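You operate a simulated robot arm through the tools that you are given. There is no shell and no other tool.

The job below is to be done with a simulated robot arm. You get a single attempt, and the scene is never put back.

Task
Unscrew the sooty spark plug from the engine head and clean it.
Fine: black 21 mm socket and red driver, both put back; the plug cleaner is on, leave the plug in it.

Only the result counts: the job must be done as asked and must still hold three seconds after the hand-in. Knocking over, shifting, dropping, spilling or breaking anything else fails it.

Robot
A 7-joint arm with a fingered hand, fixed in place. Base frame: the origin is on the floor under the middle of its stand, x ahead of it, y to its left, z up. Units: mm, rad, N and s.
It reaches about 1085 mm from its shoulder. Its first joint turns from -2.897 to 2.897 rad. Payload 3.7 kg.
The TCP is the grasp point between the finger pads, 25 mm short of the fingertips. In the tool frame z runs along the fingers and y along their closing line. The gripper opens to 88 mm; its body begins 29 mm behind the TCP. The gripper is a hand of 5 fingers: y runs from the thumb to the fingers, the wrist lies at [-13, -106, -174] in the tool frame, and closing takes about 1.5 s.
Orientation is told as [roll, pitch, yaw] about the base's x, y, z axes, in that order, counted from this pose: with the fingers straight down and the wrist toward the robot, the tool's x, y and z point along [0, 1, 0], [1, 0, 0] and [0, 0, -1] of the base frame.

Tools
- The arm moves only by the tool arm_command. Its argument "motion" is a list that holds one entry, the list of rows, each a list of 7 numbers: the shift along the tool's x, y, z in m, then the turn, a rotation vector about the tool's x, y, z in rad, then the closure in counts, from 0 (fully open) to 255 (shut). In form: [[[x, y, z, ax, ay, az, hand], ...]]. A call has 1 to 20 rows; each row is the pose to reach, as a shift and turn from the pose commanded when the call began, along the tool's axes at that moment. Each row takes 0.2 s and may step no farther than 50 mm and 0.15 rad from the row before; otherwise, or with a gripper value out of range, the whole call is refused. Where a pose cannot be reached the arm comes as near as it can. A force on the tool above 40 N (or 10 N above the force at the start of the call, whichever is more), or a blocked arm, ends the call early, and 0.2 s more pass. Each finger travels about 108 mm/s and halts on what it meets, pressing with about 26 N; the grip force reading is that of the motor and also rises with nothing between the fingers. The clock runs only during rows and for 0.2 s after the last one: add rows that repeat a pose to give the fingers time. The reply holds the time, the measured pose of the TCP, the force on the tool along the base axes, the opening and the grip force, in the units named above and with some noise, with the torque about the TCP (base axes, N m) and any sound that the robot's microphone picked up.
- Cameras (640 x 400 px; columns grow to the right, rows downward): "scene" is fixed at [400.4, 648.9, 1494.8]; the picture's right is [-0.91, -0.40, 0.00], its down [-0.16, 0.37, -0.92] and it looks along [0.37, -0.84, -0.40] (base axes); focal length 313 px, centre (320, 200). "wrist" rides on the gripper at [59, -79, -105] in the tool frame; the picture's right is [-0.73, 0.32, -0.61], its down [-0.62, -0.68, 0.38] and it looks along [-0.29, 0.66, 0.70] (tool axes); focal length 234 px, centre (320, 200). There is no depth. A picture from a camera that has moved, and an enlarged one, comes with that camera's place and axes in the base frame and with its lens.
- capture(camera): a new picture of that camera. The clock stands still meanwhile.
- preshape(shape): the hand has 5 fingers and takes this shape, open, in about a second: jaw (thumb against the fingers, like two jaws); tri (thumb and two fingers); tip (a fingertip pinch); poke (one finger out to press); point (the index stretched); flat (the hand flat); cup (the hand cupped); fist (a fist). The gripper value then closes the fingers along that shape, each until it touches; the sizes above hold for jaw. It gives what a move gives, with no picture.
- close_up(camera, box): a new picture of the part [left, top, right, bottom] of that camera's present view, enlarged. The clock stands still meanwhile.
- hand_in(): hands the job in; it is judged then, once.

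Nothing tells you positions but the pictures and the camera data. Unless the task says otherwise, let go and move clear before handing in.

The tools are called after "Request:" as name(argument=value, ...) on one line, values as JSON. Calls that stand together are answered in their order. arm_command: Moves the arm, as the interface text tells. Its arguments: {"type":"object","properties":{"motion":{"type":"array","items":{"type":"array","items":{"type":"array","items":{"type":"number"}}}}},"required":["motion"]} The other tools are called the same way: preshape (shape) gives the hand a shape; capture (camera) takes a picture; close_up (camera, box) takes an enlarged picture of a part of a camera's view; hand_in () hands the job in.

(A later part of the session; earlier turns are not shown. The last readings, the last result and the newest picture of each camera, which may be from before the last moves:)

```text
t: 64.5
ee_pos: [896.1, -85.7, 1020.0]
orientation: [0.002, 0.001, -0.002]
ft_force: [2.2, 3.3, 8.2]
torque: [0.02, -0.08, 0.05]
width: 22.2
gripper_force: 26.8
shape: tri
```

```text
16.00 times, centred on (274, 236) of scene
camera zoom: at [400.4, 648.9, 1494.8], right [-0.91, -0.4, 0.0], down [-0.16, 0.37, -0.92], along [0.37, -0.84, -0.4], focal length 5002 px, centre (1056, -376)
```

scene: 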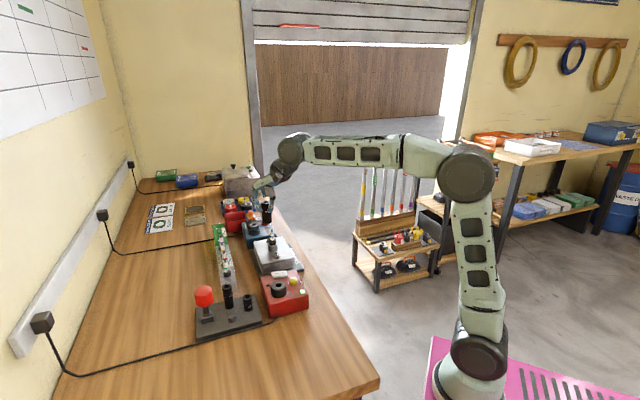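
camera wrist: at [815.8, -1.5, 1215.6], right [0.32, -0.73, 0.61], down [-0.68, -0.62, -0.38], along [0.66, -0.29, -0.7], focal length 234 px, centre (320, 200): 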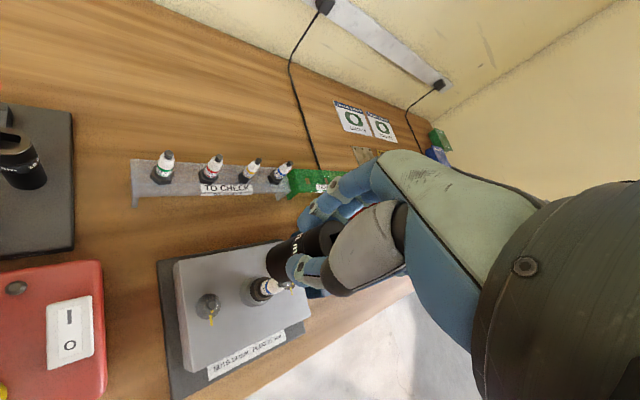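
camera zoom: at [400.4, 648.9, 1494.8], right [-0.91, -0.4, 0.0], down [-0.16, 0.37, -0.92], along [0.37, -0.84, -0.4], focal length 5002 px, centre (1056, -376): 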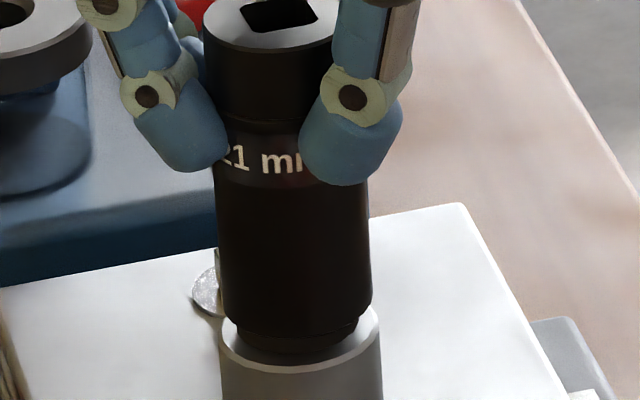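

Force is down to 8 N. Now a slow counter-clockwise turn of 0.45 rad about the socket's own axis, watching torque.

Request:
arm_command(motion=[[[0.0, -0.0005, 0, 0, 0, -0.09, 255], [-0.0001, -0.00095, 0, 0, 0, -0.18, 255], [-0.0002, -0.0014, 0, 0, 0, -0.27, 255], [-0.00034, -0.00187, 0, 0, 0, -0.36, 255], [-0.00053, -0.0023, 0, 0, 0, -0.45, 255], [-0.00053, -0.0023, 0, 0, 0, -0.45, 255]]])

Request:
close_up(camera="scene", box=[260, 215, 290, 250])

Request:
close_up(camera="wrist", box=[230, 210, 350, 310])

```text
t: 65.9
ee_pos: [895.1, -87.7, 1020.0]
orientation: [0.0, -0.001, 0.45]
ft_force: [-0.2, -0.8, 3.1]
torque: [-0.03, -0.03, -0.05]
width: 22.1
gripper_force: 26.1
shape: tri
```

```text
11.43 times, centred on (275, 232) of scene
camera zoom: at [400.4, 648.9, 1494.8], right [-0.91, -0.4, 0.0], down [-0.16, 0.37, -0.92], along [0.37, -0.84, -0.4], focal length 3573 px, centre (834, -171)
```

zoom: 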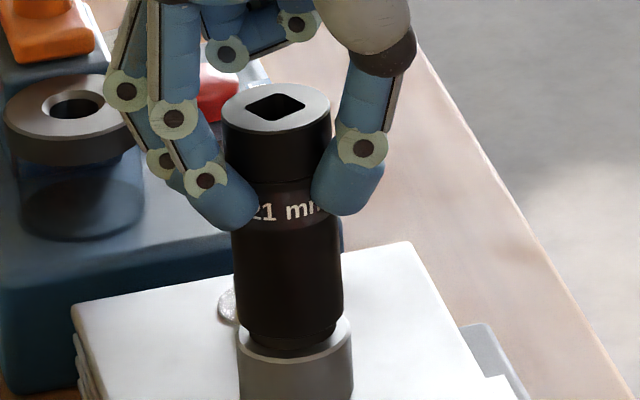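

```text
4.00 times, centred on (290, 260) of wrist
camera zoom: at [798.6, -68.9, 1125.6], right [0.61, -0.51, 0.61], down [-0.34, -0.86, -0.38], along [0.72, 0.03, -0.7], focal length 937 px, centre (440, -40)
```

zoom: 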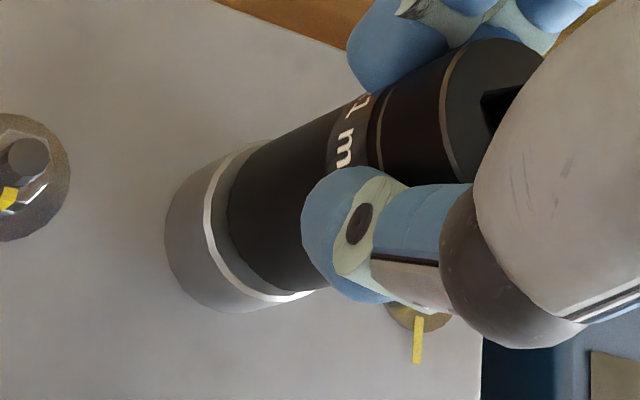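

The socket turns freely (no torque), so the hex isn't engaged yet. I'll press slightly more and keep turning to find the hex.

Request:
arm_command(motion=[[[0, 0, 0.001, 0, 0, 0, 255], [0, 0, 0.002, 0, 0, 0, 255], [0, -0.0005, 0.0025, 0, 0, -0.1, 255], [-0.0001, -0.00105, 0.0025, 0, 0, -0.2, 255], [-0.00024, -0.00157, 0.0025, 0, 0, -0.3, 255], [-0.00042, -0.00206, 0.0025, 0, 0, -0.4, 255], [-0.00065, -0.00254, 0.0025, 0, 0, -0.5, 255], [-0.00093, -0.003, 0.0025, 0, 0, -0.6, 255], [-0.00093, -0.003, 0.0025, 0, 0, -0.6, 255]]])

Request:
close_up(camera="scene", box=[260, 215, 290, 250])

Request:
close_up(camera="wrist", box=[230, 210, 350, 310])

```text
t: 67.9
ee_pos: [892.7, -88.8, 1018.3]
orientation: [0.001, 0.001, 1.052]
ft_force: [0.2, 0.1, 13.1]
torque: [0.04, -0.07, -0.05]
width: 22.3
gripper_force: 26.1
shape: tri
```

```text
11.43 times, centred on (275, 232) of scene
camera zoom: at [400.4, 648.9, 1494.8], right [-0.91, -0.4, 0.0], down [-0.16, 0.37, -0.92], along [0.37, -0.84, -0.4], focal length 3573 px, centre (834, -171)
```

zoom: 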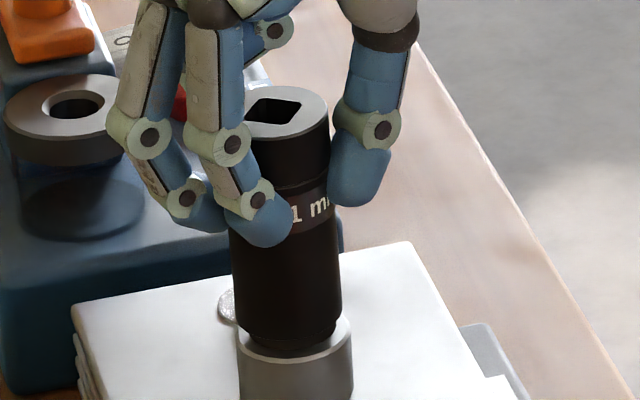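

```text
4.00 times, centred on (290, 260) of wrist
camera zoom: at [802.1, -128.2, 1123.5], right [0.79, -0.08, 0.61], down [0.2, -0.9, -0.38], along [0.58, 0.43, -0.7], focal length 937 px, centre (440, -40)
```

zoom: 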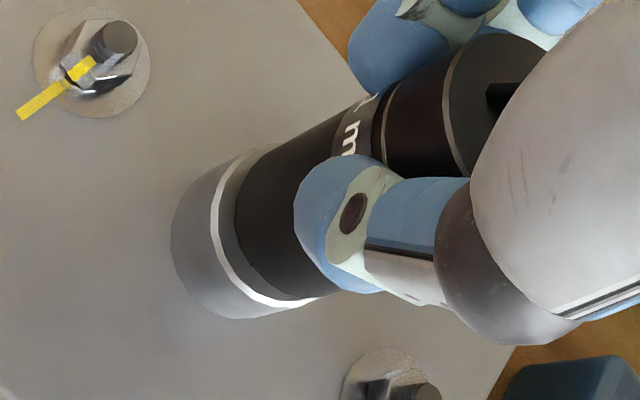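

Turned a full 60° with no engagement and no torque. I'll lift the socket partway to see whether the plug (its label) turned and to study the hex.

Request:
arm_command(motion=[[[0, 0, -0.008, 0, 0, 0, 255], [0, 0, -0.02, 0, 0, 0, 255], [0, 0, -0.035, 0, 0, 0, 255], [0, 0, -0.05, 0, 0, 0, 255], [0, 0, -0.05, 0, 0, 0, 255]]])

Request:
close_up(camera="scene", box=[264, 226, 284, 246])

Request:
close_up(camera="wrist", box=[238, 235, 298, 290])

```text
t: 69.1
ee_pos: [891.4, -89.2, 1067.1]
orientation: [-0.001, 0.0, 1.049]
ft_force: [0.8, 0.2, -1.5]
torque: [0.0, 0.01, 0.01]
width: 21.7
gripper_force: 25.8
shape: tri
```

```text
16.00 times, centred on (274, 236) of scene
camera zoom: at [400.4, 648.9, 1494.8], right [-0.91, -0.4, 0.0], down [-0.16, 0.37, -0.92], along [0.37, -0.84, -0.4], focal length 5002 px, centre (1056, -376)
```

zoom: 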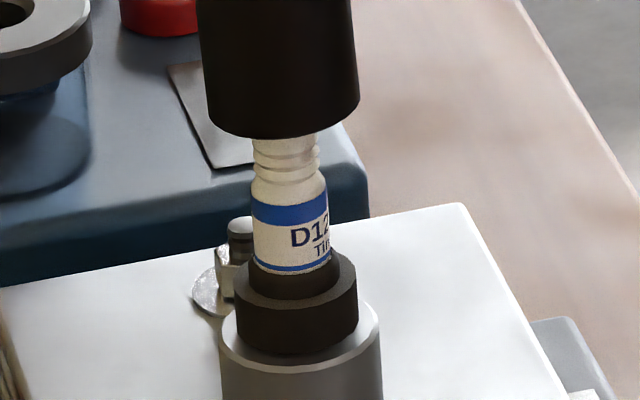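

```text
7.27 times, centred on (268, 262) of wrist
camera zoom: at [802.1, -128.5, 1172.3], right [0.79, -0.08, 0.61], down [0.2, -0.9, -0.38], along [0.58, 0.43, -0.7], focal length 1703 px, centre (698, -254)
```

zoom: 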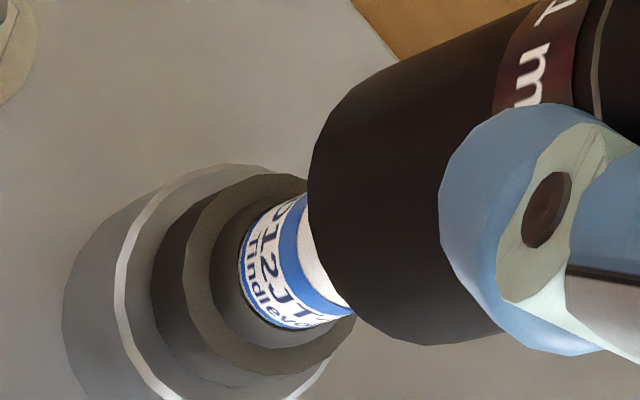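

Request:
close_up(camera="wrist", box=[243, 258, 273, 292])

Request:
close_up(camera="scene", box=[269, 238, 281, 250])

Request:
capture(camera="wrist")

```text
11.76 times, centred on (258, 275) of wrist
camera zoom: at [802.1, -128.5, 1172.3], right [0.79, -0.08, 0.61], down [0.2, -0.9, -0.38], along [0.58, 0.43, -0.7], focal length 2755 px, centre (1049, -682)
```

zoom: 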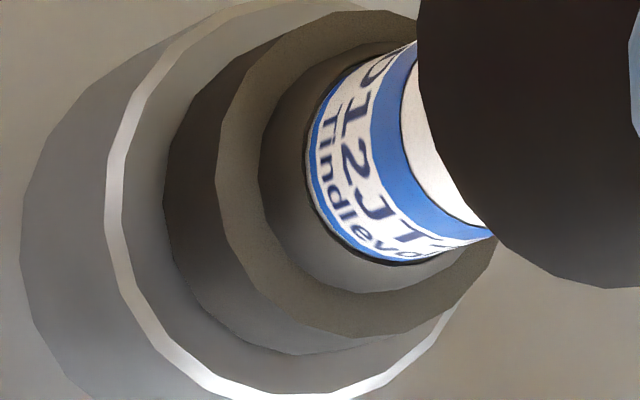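

```text
16.00 times, centred on (275, 244) of scene
camera zoom: at [400.4, 648.9, 1494.8], right [-0.91, -0.4, 0.0], down [-0.16, 0.37, -0.92], along [0.37, -0.84, -0.4], focal length 5002 px, centre (1040, -504)
```

zoom: 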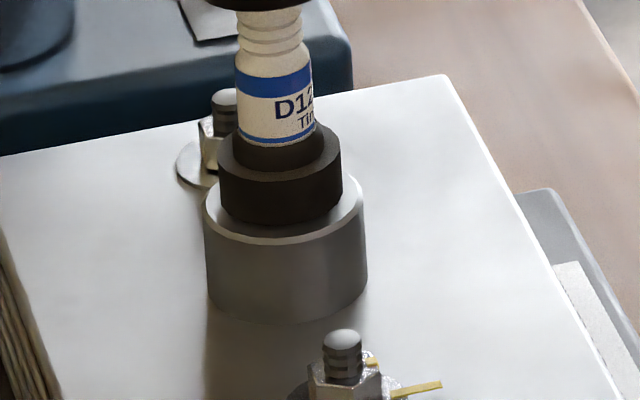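

```text
taken
camera wrist: at [802.1, -128.5, 1172.3], right [0.79, -0.08, 0.61], down [0.2, -0.9, -0.38], along [0.58, 0.43, -0.7], focal length 234 px, centre (320, 200)
```

wrist: 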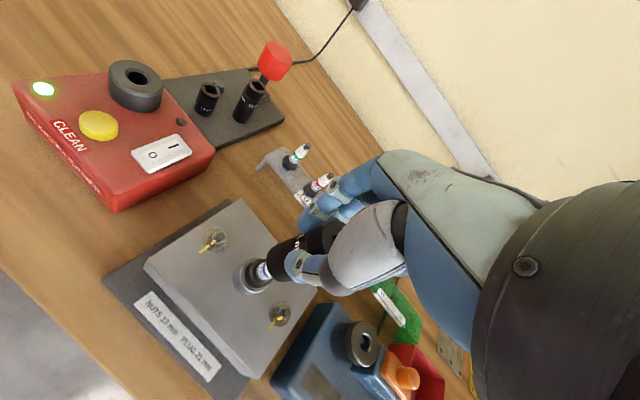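

The plug didn't turn; its collar is round in view, so drive must come from the seated socket plus the driver. I'll lower the socket back onto the plug and let go of it there.

Request:
arm_command(motion=[[[0, 0, 0.012, 0, 0, 0, 255], [0, 0, 0.024, 0, 0, 0, 255], [0, 0, 0.034, 0, 0, 0, 255], [0, 0, 0.042, 0, 0, 0, 255], [0, 0, 0.0465, 0, 0, 0, 255], [0, 0, 0.0475, 0, 0, 0, 255], [0, 0, 0.0475, 0, 0, 0, 255]]])

Request:
close_up(camera="scene", box=[260, 215, 290, 250])

Request:
close_up(camera="wrist", box=[230, 210, 350, 310])

```text
t: 70.7
ee_pos: [893.5, -89.0, 1020.4]
orientation: [0.0, 0.0, 1.048]
ft_force: [0.2, -0.6, 1.7]
torque: [0.03, -0.06, 0.02]
width: 21.6
gripper_force: 26.0
shape: tri
```

```text
11.43 times, centred on (275, 232) of scene
camera zoom: at [400.4, 648.9, 1494.8], right [-0.91, -0.4, 0.0], down [-0.16, 0.37, -0.92], along [0.37, -0.84, -0.4], focal length 3573 px, centre (834, -171)
```

zoom: 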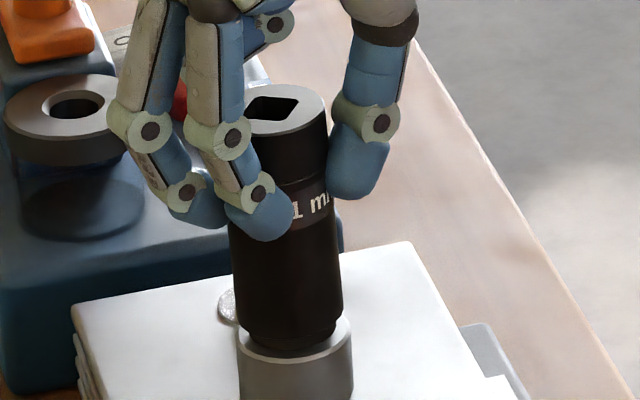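

```text
4.00 times, centred on (290, 260) of wrist
camera zoom: at [802.4, -128.9, 1125.0], right [0.79, -0.08, 0.61], down [0.2, -0.9, -0.38], along [0.58, 0.43, -0.7], focal length 937 px, centre (440, -40)
```

zoom: 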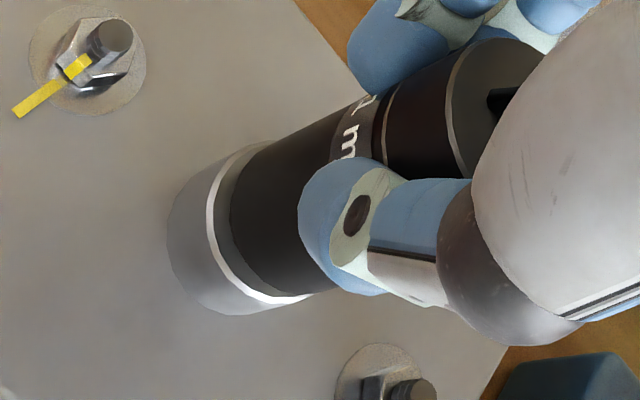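

Lightly seated. Opening the hand and rising clear of the socket.

Request:
arm_command(motion=[[[0, 0, 0, 0, 0, 0, 160], [0, 0, 0, 0, 0, 0, 80], [0, 0, 0, 0, 0, 0, 0], [0, 0, 0, 0, 0, 0, 0], [0, 0, 0, 0, 0, 0, 0], [0, 0, 0, 0, 0, 0, 0], [0, 0, 0, 0, 0, 0, 0]]])

Request:
close_up(camera="scene", box=[260, 215, 290, 250])

Request:
capture(camera="wrist")

```text
t: 72.3
ee_pos: [892.1, -89.8, 1019.7]
orientation: [0.001, 0.001, 1.049]
ft_force: [0.2, -0.1, 0.3]
torque: [0.02, 0.01, -0.01]
width: 87.7
gripper_force: 0.0
shape: tri
```

```text
11.43 times, centred on (275, 232) of scene
camera zoom: at [400.4, 648.9, 1494.8], right [-0.91, -0.4, 0.0], down [-0.16, 0.37, -0.92], along [0.37, -0.84, -0.4], focal length 3573 px, centre (834, -171)
```

zoom: 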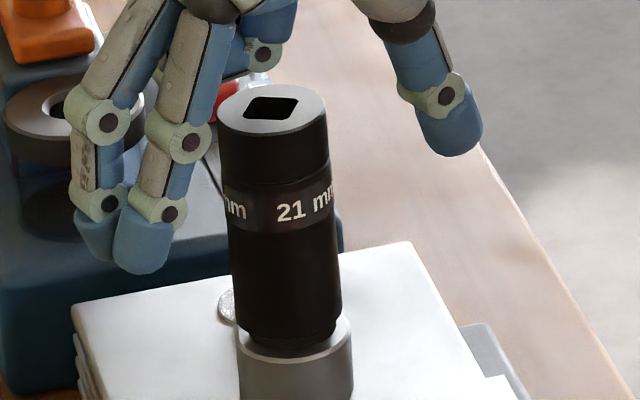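

```text
taken
camera wrist: at [802.4, -128.8, 1124.8], right [0.79, -0.08, 0.61], down [0.2, -0.9, -0.38], along [0.58, 0.43, -0.7], focal length 234 px, centre (320, 200)
```

wrist: 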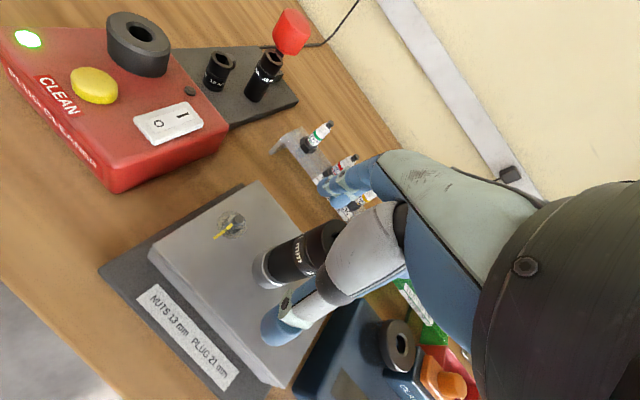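

The socket stands on the plug by itself. Rising straight up and taking measurements of its square from above.

Request:
arm_command(motion=[[[0, 0, -0.02, 0, 0, 0, 0], [0, 0, -0.05, 0, 0, 0, 0], [0, 0, -0.09, 0, 0, 0, 0], [0, 0, -0.13, 0, 0, 0, 0], [0, 0, -0.16, 0, 0, 0, 0], [0, 0, -0.16, 0, 0, 0, 0]]])

Request:
capture(camera="wrist")

Request:
close_up(camera="scene", box=[264, 216, 284, 236])

```text
t: 73.7
ee_pos: [892.7, -90.6, 1181.1]
orientation: [-0.002, 0.0, 1.051]
ft_force: [0.3, 0.9, 0.0]
torque: [-0.01, 0.0, -0.04]
width: 87.6
gripper_force: 0.0
shape: tri
```

```text
taken
camera wrist: at [803.1, -129.5, 1286.8], right [0.79, -0.08, 0.61], down [0.2, -0.9, -0.38], along [0.58, 0.43, -0.7], focal length 234 px, centre (320, 200)
```

wrist: 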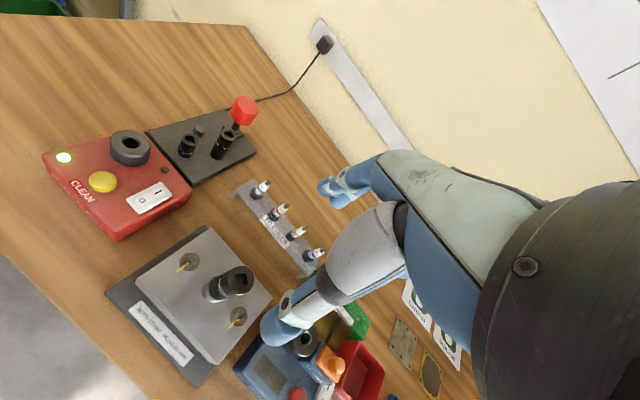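

```text
16.00 times, centred on (274, 226) of scene
camera zoom: at [400.4, 648.9, 1494.8], right [-0.91, -0.4, 0.0], down [-0.16, 0.37, -0.92], along [0.37, -0.84, -0.4], focal length 5002 px, centre (1056, -216)
```

zoom: 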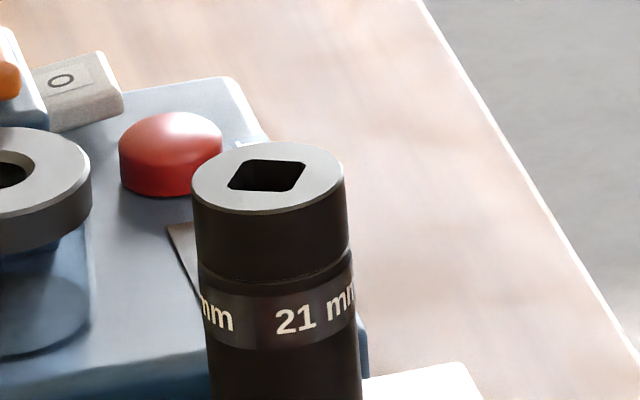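

Request:
close_up(camera="wrist", box=[215, 255, 270, 310])

```text
7.27 times, centred on (242, 282) of wrist
camera zoom: at [803.1, -129.5, 1286.8], right [0.79, -0.08, 0.61], down [0.2, -0.9, -0.38], along [0.58, 0.43, -0.7], focal length 1703 px, centre (884, -400)
```

zoom: 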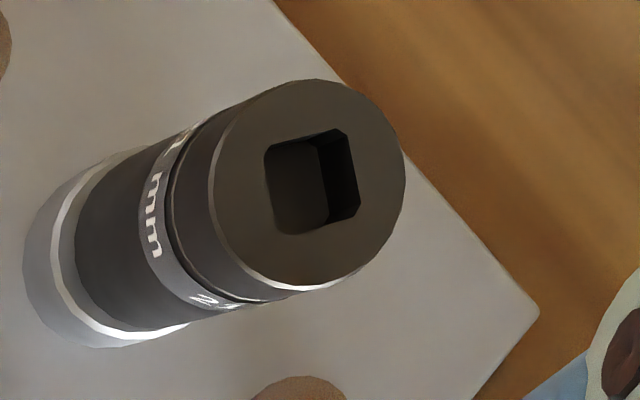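

The square of the socket sits at about 15°. Now back to the jaw shape and over to the driver, returning to yaw -0.52.

Request:
preshape(shape="jaw")

Request:
arm_command(motion=[[[0.0104, 0.0206, 0, 0, 0, 0.121, 0], [0.0209, 0.0412, 0, 0, 0, 0.242, 0], [0.0313, 0.0617, 0, 0, 0, 0.363, 0], [0.0417, 0.0823, 0, 0, 0, 0.484, 0], [0.0522, 0.1029, 0, 0, 0, 0.605, 0], [0.0626, 0.1235, 0, 0, 0, 0.726, 0], [0.073, 0.144, 0, 0, 0, 0.847, 0], [0.0834, 0.1646, 0, 0, 0, 0.968, 0], [0.0939, 0.1852, 0, 0, 0, 1.089, 0], [0.1043, 0.2058, 0, 0, 0, 1.21, 0], [0.1147, 0.2263, 0, 0, 0, 1.331, 0], [0.1252, 0.2469, 0, 0, 0, 1.452, 0], [0.1356, 0.2675, 0, 0, 0, 1.57, 0], [0.1356, 0.2675, 0.04, 0, 0, 1.57, 0], [0.1356, 0.2675, 0.08, 0, 0, 1.57, 0], [0.1356, 0.2675, 0.08, 0, 0, 1.57, 0]]])

Request:
capture(camera="wrist")

Request:
close_up(camera="scene", box=[170, 210, 310, 330])

```text
t: 74.6
ee_pos: [892.7, -89.7, 1182.5]
orientation: [0.001, -0.001, 1.049]
ft_force: [-0.1, 0.2, -0.2]
torque: [0.03, 0.01, 0.04]
width: 87.7
gripper_force: 0.0
shape: jaw
```

```text
t: 78.0
ee_pos: [906.3, 212.7, 1099.5]
orientation: [0.0, 0.0, -0.519]
ft_force: [0.2, 0.0, 0.5]
torque: [0.02, 0.01, 0.02]
width: 88.0
gripper_force: 0.1
shape: jaw
```

```text
taken
camera wrist: at [867.7, 301.7, 1205.7], right [-0.08, -0.79, 0.61], down [-0.9, -0.2, -0.38], along [0.43, -0.58, -0.7], focal length 234 px, centre (320, 200)
```

wrist: 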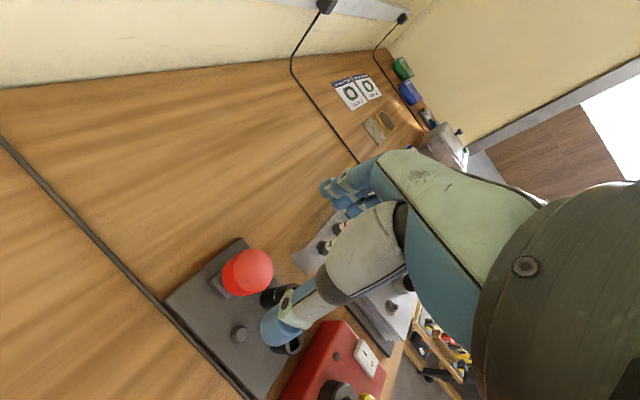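

```text
3.33 times, centred on (240, 270) of scene
camera zoom: at [400.4, 648.9, 1494.8], right [-0.91, -0.4, 0.0], down [-0.16, 0.37, -0.92], along [0.37, -0.84, -0.4], focal length 1042 px, centre (587, -33)
```

zoom: 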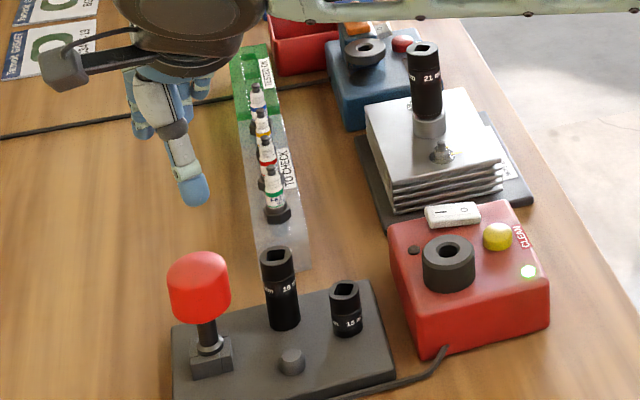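

Descending over the driver handle, deeper this time so the palm backs the handle.

Request:
arm_command(motion=[[[-0.0009, 0.0005, 0.03, 0, 0, 0, 0], [-0.0009, 0.0005, 0.065, 0, 0, 0, 0], [-0.0009, 0.0005, 0.095, 0, 0, 0, 0], [-0.0009, 0.0005, 0.115, 0, 0, 0, 0], [-0.0009, 0.0005, 0.128, 0, 0, 0, 0], [-0.0009, 0.0005, 0.137, 0, 0, 0, 0], [-0.0009, 0.0005, 0.137, 0, 0, 0, 0]]])

Request:
close_up(camera="wrist", box=[240, 170, 400, 380])

Request:
close_up(camera="scene", box=[180, 260, 260, 340])

```text
t: 79.6
ee_pos: [907.8, 210.6, 965.2]
orientation: [0.001, 0.0, -0.52]
ft_force: [0.0, 0.5, 0.3]
torque: [-0.01, -0.01, 0.01]
width: 87.7
gripper_force: 0.1
shape: jaw
```

```text
1.90 times, centred on (320, 275) of wrist
camera zoom: at [868.4, 300.4, 1070.1], right [-0.08, -0.79, 0.61], down [-0.9, -0.2, -0.38], along [0.43, -0.58, -0.7], focal length 446 px, centre (320, 57)
```

zoom: 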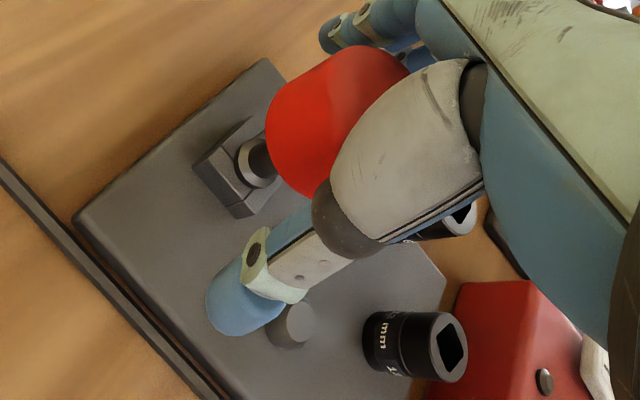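

```text
5.00 times, centred on (220, 300) of scene
camera zoom: at [400.4, 648.9, 1494.8], right [-0.91, -0.4, 0.0], down [-0.16, 0.37, -0.92], along [0.37, -0.84, -0.4], focal length 1563 px, centre (820, -300)
```

zoom: 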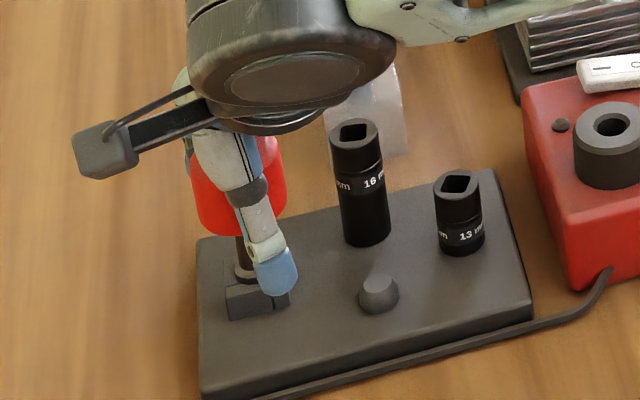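

Request:
arm_command(motion=[[[0, 0, 0.002, 0, 0, 0, 0], [0, 0, 0.004, 0, 0, 0, 0], [0, 0, 0.004, 0, 0, 0, 0], [0, 0, 0.004, 0, 0, 0, 100], [0, 0, 0.004, 0, 0, 0, 180], [0, 0, 0.004, 0, 0, 0, 255], [0, 0, 0.004, 0, 0, 0, 255], [0, 0, 0.004, 0, 0, 0, 255], [0, 0, 0.004, 0, 0, 0, 255], [0, 0, 0.004, 0, 0, 0, 255], [0, 0, 0.004, 0, 0, 0, 255]]])

Request:
close_up(camera="wrist", box=[240, 170, 400, 380])

Request:
close_up(camera="scene", box=[180, 260, 260, 340])

```text
t: 82.0
ee_pos: [908.1, 210.0, 961.0]
orientation: [0.0, 0.001, -0.522]
ft_force: [1.8, -0.5, -3.4]
torque: [-0.08, -0.11, 0.02]
width: 27.0
gripper_force: 26.4
shape: jaw
```

```text
1.90 times, centred on (320, 275) of wrist
camera zoom: at [869.2, 299.9, 1065.4], right [-0.08, -0.79, 0.61], down [-0.9, -0.2, -0.38], along [0.43, -0.58, -0.7], focal length 446 px, centre (320, 57)
```

zoom: 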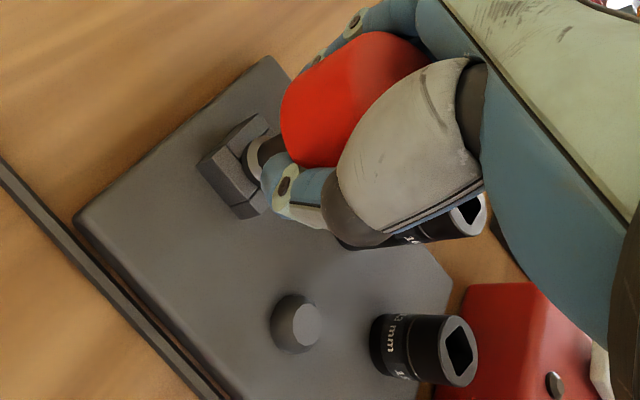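

```text
5.00 times, centred on (220, 300) of scene
camera zoom: at [400.4, 648.9, 1494.8], right [-0.91, -0.4, 0.0], down [-0.16, 0.37, -0.92], along [0.37, -0.84, -0.4], focal length 1563 px, centre (820, -300)
```

zoom: 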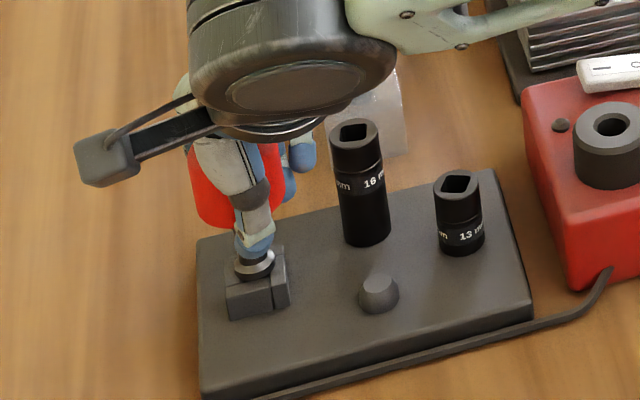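

Good grip. Lifting and carrying the driver over to the socket on the plug, turning to yaw ≈ -1.03 on the way.

Request:
arm_command(motion=[[[0, 0, -0.03, 0, 0, 0, 255], [0, 0, -0.07, 0, 0, 0, 255], [0, 0, -0.11, 0, 0, 0, 255], [0, 0, -0.15, 0, 0, 0, 255], [-0.0266, 0.01425, -0.15, 0, 0, 0.051, 255], [-0.0532, 0.0285, -0.15, 0, 0, 0.102, 255], [-0.0798, 0.04275, -0.15, 0, 0, 0.153, 255], [-0.1064, 0.057, -0.15, 0, 0, 0.204, 255], [-0.133, 0.07125, -0.15, 0, 0, 0.255, 255], [-0.1596, 0.0855, -0.15, 0, 0, 0.306, 255], [-0.1862, 0.09975, -0.15, 0, 0, 0.357, 255], [-0.2128, 0.114, -0.15, 0, 0, 0.408, 255], [-0.2394, 0.12825, -0.15, 0, 0, 0.459, 255], [-0.266, 0.1425, -0.15, 0, 0, 0.51, 255], [-0.266, 0.1425, -0.15, 0, 0, 0.51, 255]]])

Request:
capture(camera="wrist")

Request:
close_up(camera="scene", box=[245, 180, 305, 260])

```text
t: 85.2
ee_pos: [899.4, -93.8, 1109.1]
orientation: [-0.001, -0.002, -1.032]
ft_force: [0.4, 0.5, -1.7]
torque: [-0.03, 0.0, 0.0]
width: 26.9
gripper_force: 26.4
shape: jaw
```

```text
taken
camera wrist: at [909.2, 4.8, 1214.6], right [-0.46, -0.65, 0.61], down [-0.89, 0.26, -0.38], along [0.09, -0.71, -0.7], focal length 234 px, centre (320, 200)
```

wrist: 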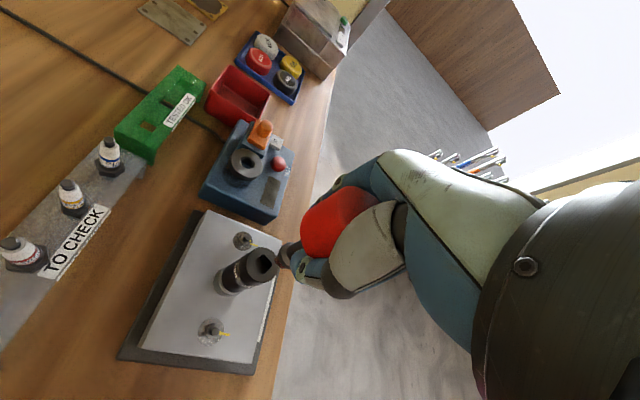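

```text
5.00 times, centred on (275, 220) of scene
camera zoom: at [400.4, 648.9, 1494.8], right [-0.91, -0.4, 0.0], down [-0.16, 0.37, -0.92], along [0.37, -0.84, -0.4], focal length 1563 px, centre (545, 100)
```

zoom: 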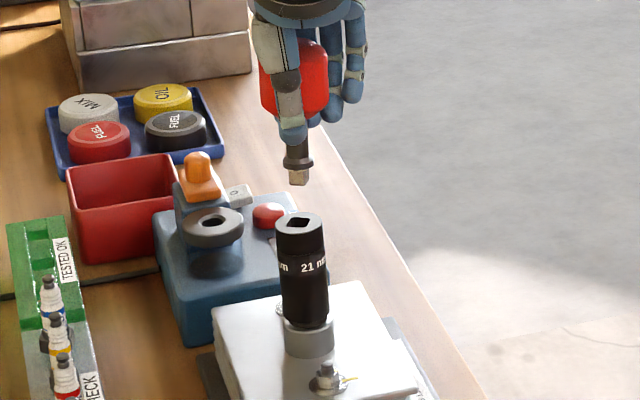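

Request:
arm_command(motion=[[[0, 0, 0.008, 0, 0, 0, 255], [0, 0, 0.016, 0, 0, 0, 255], [0, 0, 0.022, 0, 0, 0, 255], [0, 0, 0.022, 0, 0, 0, 255]]])

Request:
close_up(camera="wrist", box=[240, 215, 310, 285])

Request:
close_up(camera="scene", box=[262, 205, 287, 230])

```text
t: 86.2
ee_pos: [899.0, -91.3, 1087.2]
orientation: [0.0, 0.0, -1.029]
ft_force: [0.4, 0.1, -1.8]
torque: [0.0, 0.0, -0.02]
width: 27.2
gripper_force: 25.6
shape: jaw
```

```text
5.71 times, centred on (275, 250) of wrist
camera zoom: at [909.4, 5.8, 1192.8], right [-0.46, -0.65, 0.61], down [-0.89, 0.26, -0.38], along [0.09, -0.71, -0.7], focal length 1338 px, centre (577, -86)
```

zoom: 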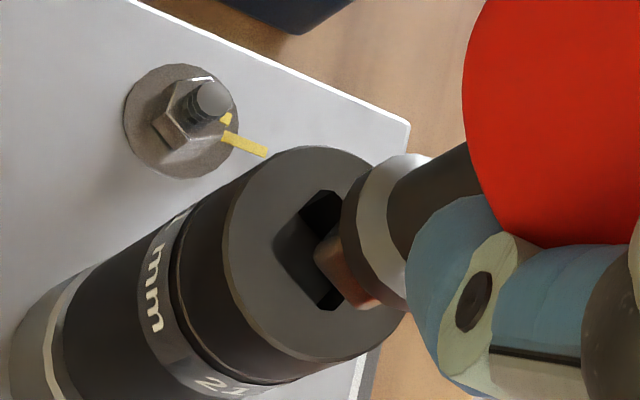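

```text
16.00 times, centred on (274, 218) of scene
camera zoom: at [400.4, 648.9, 1494.8], right [-0.91, -0.4, 0.0], down [-0.16, 0.37, -0.92], along [0.37, -0.84, -0.4], focal length 5002 px, centre (1048, -80)
```

zoom: 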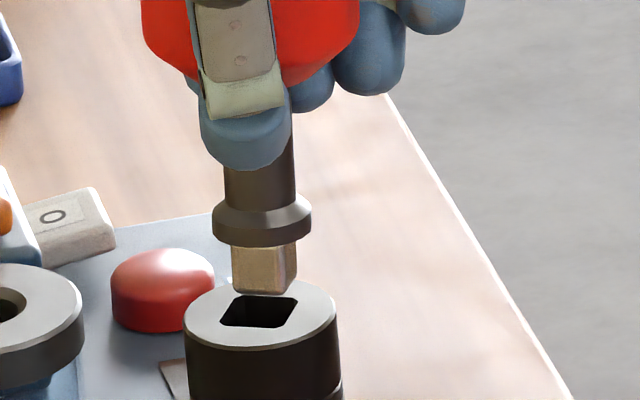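

Orientation matches; the tip needs to move about (+2, +0.5) mm. Correcting and lowering a few mm.

Request:
arm_command(motion=[[[0.001, 0.0003, 0.001, 0, 0, 0, 255], [0.002, 0.0006, 0.003, 0, 0, 0, 255], [0.002, 0.0006, 0.0045, 0, 0, 0, 255], [0.002, 0.0006, 0.0045, 0, 0, 0, 255]]])

Request:
close_up(camera="wrist", box=[240, 215, 310, 285])

Request:
close_up(camera="scene", box=[262, 205, 287, 230])

```text
t: 87.2
ee_pos: [901.7, -91.6, 1082.3]
orientation: [-0.001, 0.001, -1.03]
ft_force: [-0.2, 0.7, -2.0]
torque: [-0.03, 0.01, 0.0]
width: 27.2
gripper_force: 25.8
shape: jaw
```

```text
5.71 times, centred on (275, 250) of wrist
camera zoom: at [911.6, 6.4, 1187.4], right [-0.46, -0.65, 0.61], down [-0.89, 0.26, -0.38], along [0.09, -0.71, -0.7], focal length 1338 px, centre (577, -86)
```

zoom: 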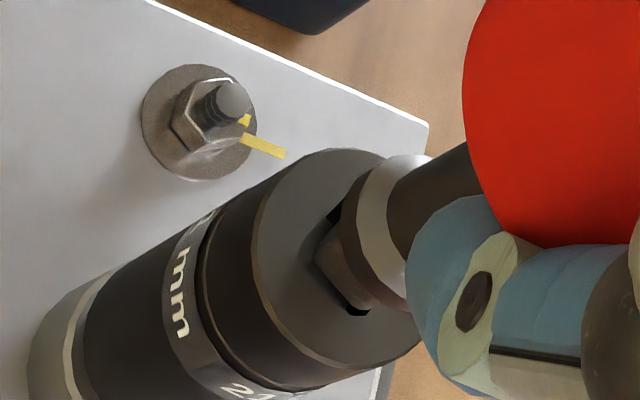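

```text
16.00 times, centred on (274, 218) of scene
camera zoom: at [400.4, 648.9, 1494.8], right [-0.91, -0.4, 0.0], down [-0.16, 0.37, -0.92], along [0.37, -0.84, -0.4], focal length 5002 px, centre (1048, -80)
```

zoom: 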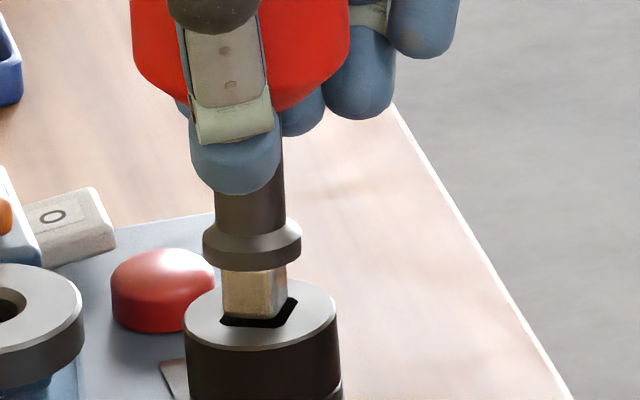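

Request:
arm_command(motion=[[[-0.0005, -0.0001, 0.001, 0, 0, 0, 255], [-0.0005, -0.0001, 0.003, 0, 0, 0, 255], [-0.0005, -0.0001, 0.005, 0, 0, 0, 255], [-0.0005, -0.0001, 0.005, 0, 0, 0, 255]]])

Request:
close_up(camera="wrist", box=[240, 215, 310, 285])

Request:
close_up(camera="scene", box=[262, 205, 287, 230])

```text
t: 88.2
ee_pos: [902.3, -92.3, 1078.5]
orientation: [0.0, 0.0, -1.03]
ft_force: [-0.4, 0.1, -1.5]
torque: [-0.01, 0.0, 0.01]
width: 27.0
gripper_force: 26.5
shape: jaw
```

```text
5.71 times, centred on (275, 250) of wrist
camera zoom: at [911.3, 6.1, 1183.2], right [-0.46, -0.65, 0.61], down [-0.89, 0.26, -0.38], along [0.09, -0.71, -0.7], focal length 1338 px, centre (577, -86)
```

zoom: 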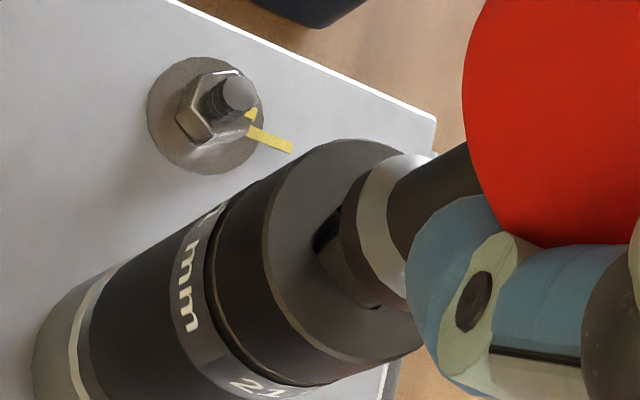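

```text
16.00 times, centred on (274, 218) of scene
camera zoom: at [400.4, 648.9, 1494.8], right [-0.91, -0.4, 0.0], down [-0.16, 0.37, -0.92], along [0.37, -0.84, -0.4], focal length 5002 px, centre (1048, -80)
```

zoom: 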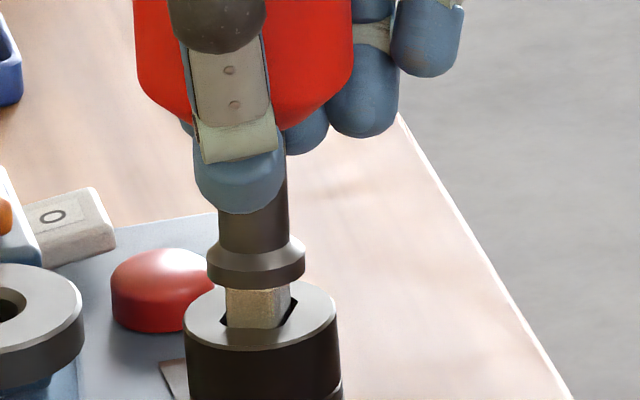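

The tip has entered the square. Continuing down until the collar seats.

Request:
arm_command(motion=[[[0, 0, 0.002, 0, 0, 0, 255], [0, 0, 0.004, 0, 0, 0, 255], [0, 0, 0.006, 0, 0, 0, 255], [0, 0, 0.008, 0, 0, 0, 255], [0, 0, 0.008, 0, 0, 0, 255]]])

Request:
close_up(camera="wrist", box=[240, 215, 310, 285])

Request:
close_up(camera="scene", box=[258, 205, 293, 250])

```text
t: 89.4
ee_pos: [900.1, -91.0, 1071.3]
orientation: [0.001, 0.0, -1.029]
ft_force: [-0.5, -0.5, -2.6]
torque: [-0.03, -0.05, 0.03]
width: 27.0
gripper_force: 26.1
shape: jaw
```

```text
5.71 times, centred on (275, 250) of wrist
camera zoom: at [911.2, 6.4, 1175.0], right [-0.46, -0.65, 0.61], down [-0.89, 0.26, -0.38], along [0.09, -0.71, -0.7], focal length 1338 px, centre (577, -86)
```

zoom: 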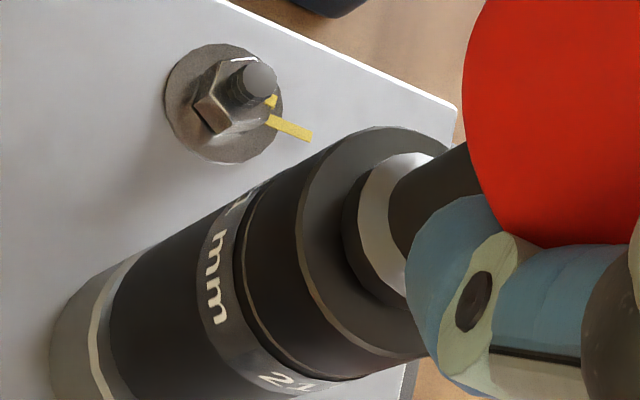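

```text
8.89 times, centred on (276, 228) of scene
camera zoom: at [400.4, 648.9, 1494.8], right [-0.91, -0.4, 0.0], down [-0.16, 0.37, -0.92], along [0.37, -0.84, -0.4], focal length 2779 px, centre (716, -44)
```

zoom: 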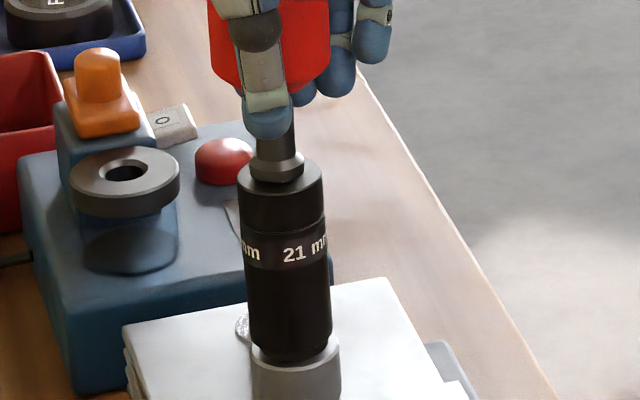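

Request:
arm_command(motion=[[[0, 0, 0.001, 0, 0, 0, 255], [0, 0, 0.002, 0, 0, 0, 255], [0, 0, 0.0035, 0, 0, 0, 255], [0, 0, 0.0045, 0, 0, 0, 255], [0, 0, 0.0045, 0, 0, 0, 255]]])

Request:
close_up(camera="wrist", box=[240, 215, 310, 285])

Request:
close_up(camera="scene", box=[258, 205, 293, 250])

```text
t: 90.6
ee_pos: [899.9, -92.1, 1066.9]
orientation: [0.002, -0.003, -1.028]
ft_force: [1.4, 1.5, 22.6]
torque: [-0.05, -0.1, -0.01]
width: 27.1
gripper_force: 26.2
shape: jaw
```

```text
5.71 times, centred on (275, 250) of wrist
camera zoom: at [910.3, 6.4, 1172.6], right [-0.46, -0.65, 0.61], down [-0.88, 0.26, -0.39], along [0.09, -0.71, -0.7], focal length 1338 px, centre (577, -86)
```

zoom: 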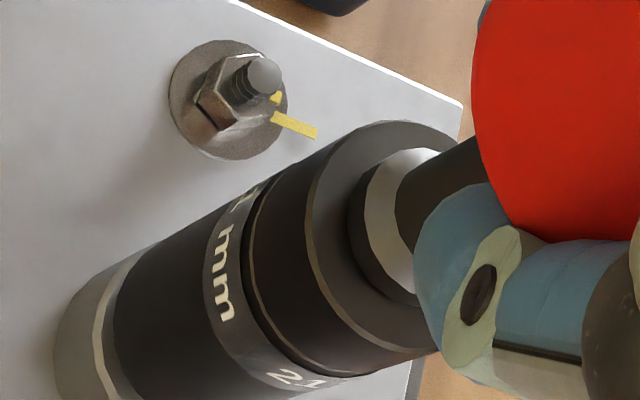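

```text
8.89 times, centred on (276, 228) of scene
camera zoom: at [400.4, 648.9, 1494.8], right [-0.91, -0.4, 0.0], down [-0.16, 0.37, -0.92], along [0.37, -0.84, -0.4], focal length 2779 px, centre (716, -44)
```

zoom: 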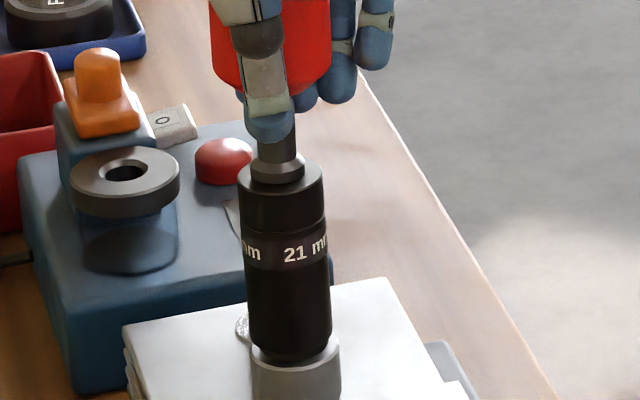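

Seated with ~24 N and no slipping this time. I'll ease the push and turn counter-clockwise in small steps, watching the torque.

Request:
arm_command(motion=[[[0, 0, -0.001, 0, 0, 0, 255], [0, 0, -0.001, 0, 0, -0.08, 255], [0, 0, -0.001, 0, 0, -0.16, 255], [0, 0, -0.001, 0, 0, -0.24, 255], [0, 0, -0.001, 0, 0, -0.32, 255], [0, 0, -0.001, 0, 0, -0.4, 255]]])

Request:
close_up(camera="wrist", box=[240, 215, 310, 285])

Request:
close_up(camera="scene", box=[258, 205, 293, 250])

```text
t: 92.0
ee_pos: [900.0, -90.9, 1067.4]
orientation: [0.002, -0.002, -0.629]
ft_force: [-0.6, 1.4, 21.0]
torque: [-0.01, -0.03, 0.02]
width: 27.1
gripper_force: 26.0
shape: jaw
```

```text
5.71 times, centred on (275, 250) of wrist
camera zoom: at [871.3, 2.7, 1172.8], right [-0.17, -0.78, 0.61], down [-0.92, -0.1, -0.38], along [0.36, -0.62, -0.7], focal length 1338 px, centre (577, -86)
```

zoom: 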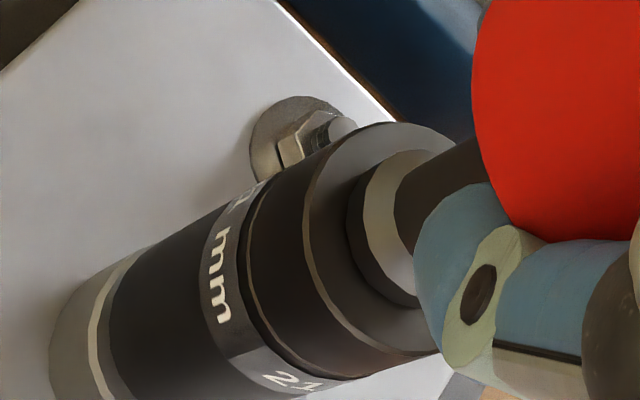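

```text
8.89 times, centred on (276, 228) of scene
camera zoom: at [400.4, 648.9, 1494.8], right [-0.91, -0.4, 0.0], down [-0.16, 0.37, -0.92], along [0.37, -0.84, -0.4], focal length 2779 px, centre (716, -44)
```

zoom: 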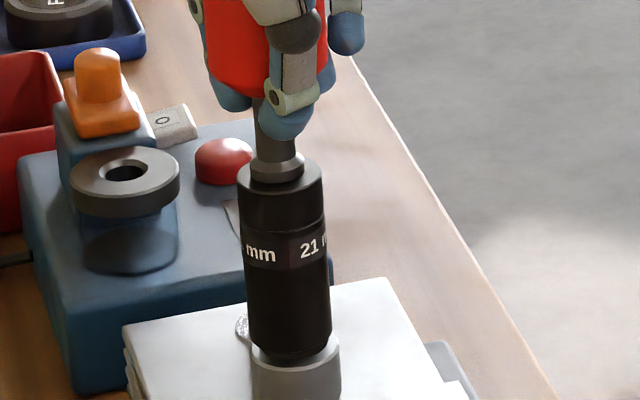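

The socket turns with the driver but there's no torque. Let me compare the rack plugs' hex with this plug's collar more closely before going on.

Request:
close_up(camera="scene", box=[212, 238, 236, 270])

Request:
close_up(camera="scene", box=[214, 258, 236, 280])

Request:
capture(camera="wrist")

Request:
close_up(camera="scene", box=[268, 238, 284, 254])

```text
12.50 times, centred on (224, 254) of scene
camera zoom: at [400.4, 648.9, 1494.8], right [-0.91, -0.4, 0.0], down [-0.16, 0.37, -0.92], along [0.37, -0.84, -0.4], focal length 3908 px, centre (1520, -475)
```

zoom: 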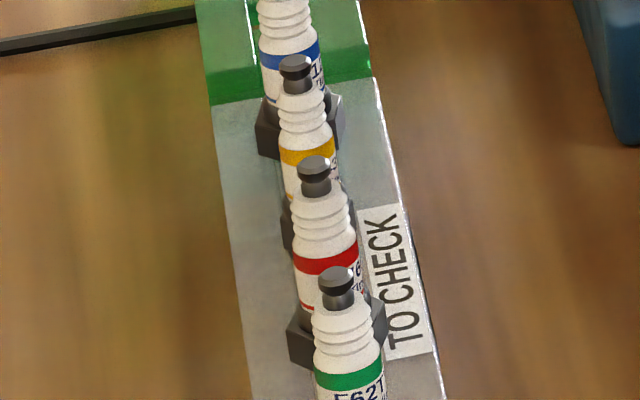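

```text
16.00 times, centred on (225, 269) of scene
camera zoom: at [400.4, 648.9, 1494.8], right [-0.91, -0.4, 0.0], down [-0.16, 0.37, -0.92], along [0.37, -0.84, -0.4], focal length 5002 px, centre (1840, -904)
```

zoom: 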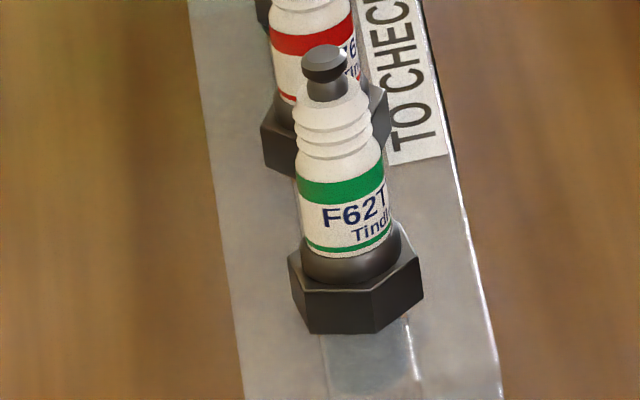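

```text
taken
camera wrist: at [871.3, 2.7, 1172.8], right [-0.17, -0.78, 0.61], down [-0.92, -0.1, -0.38], along [0.36, -0.62, -0.7], focal length 234 px, centre (320, 200)
```

wrist: 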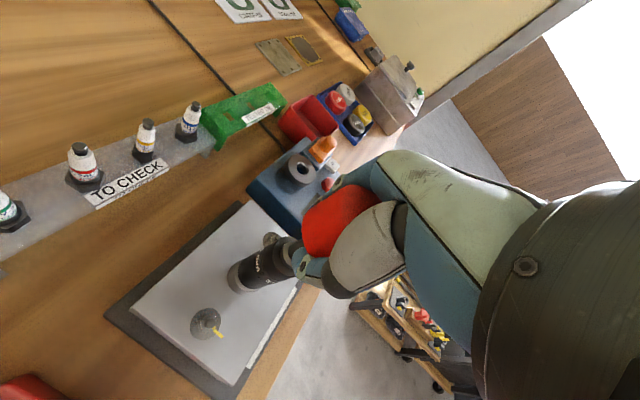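

```text
16.00 times, centred on (276, 246) of scene
camera zoom: at [400.4, 648.9, 1494.8], right [-0.91, -0.4, 0.0], down [-0.16, 0.37, -0.92], along [0.37, -0.84, -0.4], focal length 5002 px, centre (1024, -536)
```

zoom: 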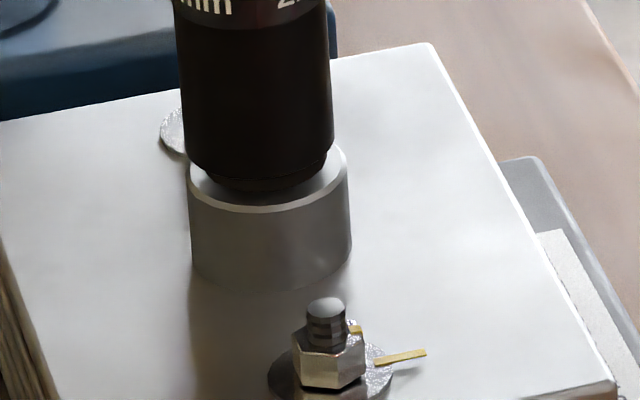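

The rack plugs have a clear hex of similar height, so the socket may be resting on this plug's hex corners. I'll keep turning under about 20 N to let it drop in.

Request:
arm_command(motion=[[[0, 0, 0, 0, 0, -0.1, 255], [0, 0, 0, 0, 0, -0.2, 255], [0, 0, 0, 0, 0, -0.3, 255], [0, 0, 0, 0, 0, -0.4, 255], [0, 0, 0, 0, 0, -0.5, 255], [0, 0, 0, 0, 0, -0.6, 255], [0, 0, 0, 0, 0, -0.7, 255]]])

Request:
close_up(camera="scene", box=[258, 205, 293, 250])

Request:
close_up(camera="wrist", box=[230, 215, 320, 305])

```text
t: 93.6
ee_pos: [900.0, -92.4, 1068.6]
orientation: [0.0, -0.003, 0.072]
ft_force: [-1.2, 3.8, 25.8]
torque: [0.11, 0.04, 0.05]
width: 27.1
gripper_force: 25.7
shape: jaw
```

```text
8.89 times, centred on (276, 228) of scene
camera zoom: at [400.4, 648.9, 1494.8], right [-0.91, -0.4, 0.0], down [-0.16, 0.37, -0.92], along [0.37, -0.84, -0.4], focal length 2779 px, centre (716, -44)
```

zoom: 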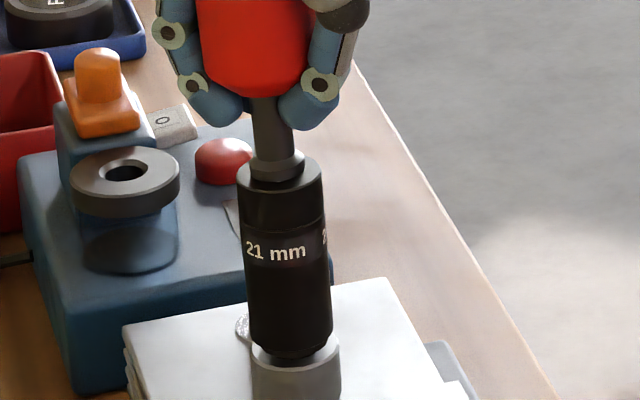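

```text
4.44 times, centred on (275, 260) of wrist
camera zoom: at [817.2, -38.5, 1172.9], right [0.37, -0.7, 0.61], down [-0.63, -0.67, -0.38], along [0.68, -0.24, -0.69], focal length 1041 px, centre (520, -67)
```

zoom: 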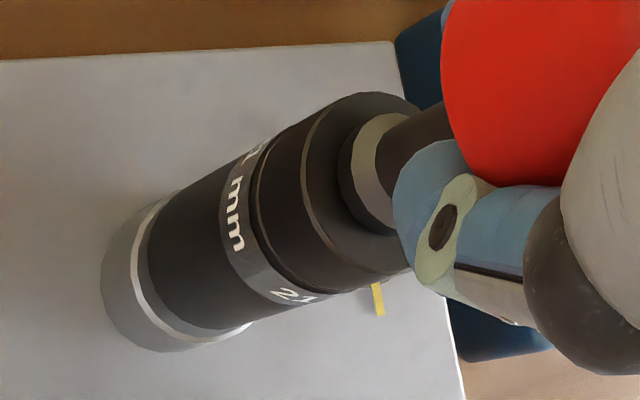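

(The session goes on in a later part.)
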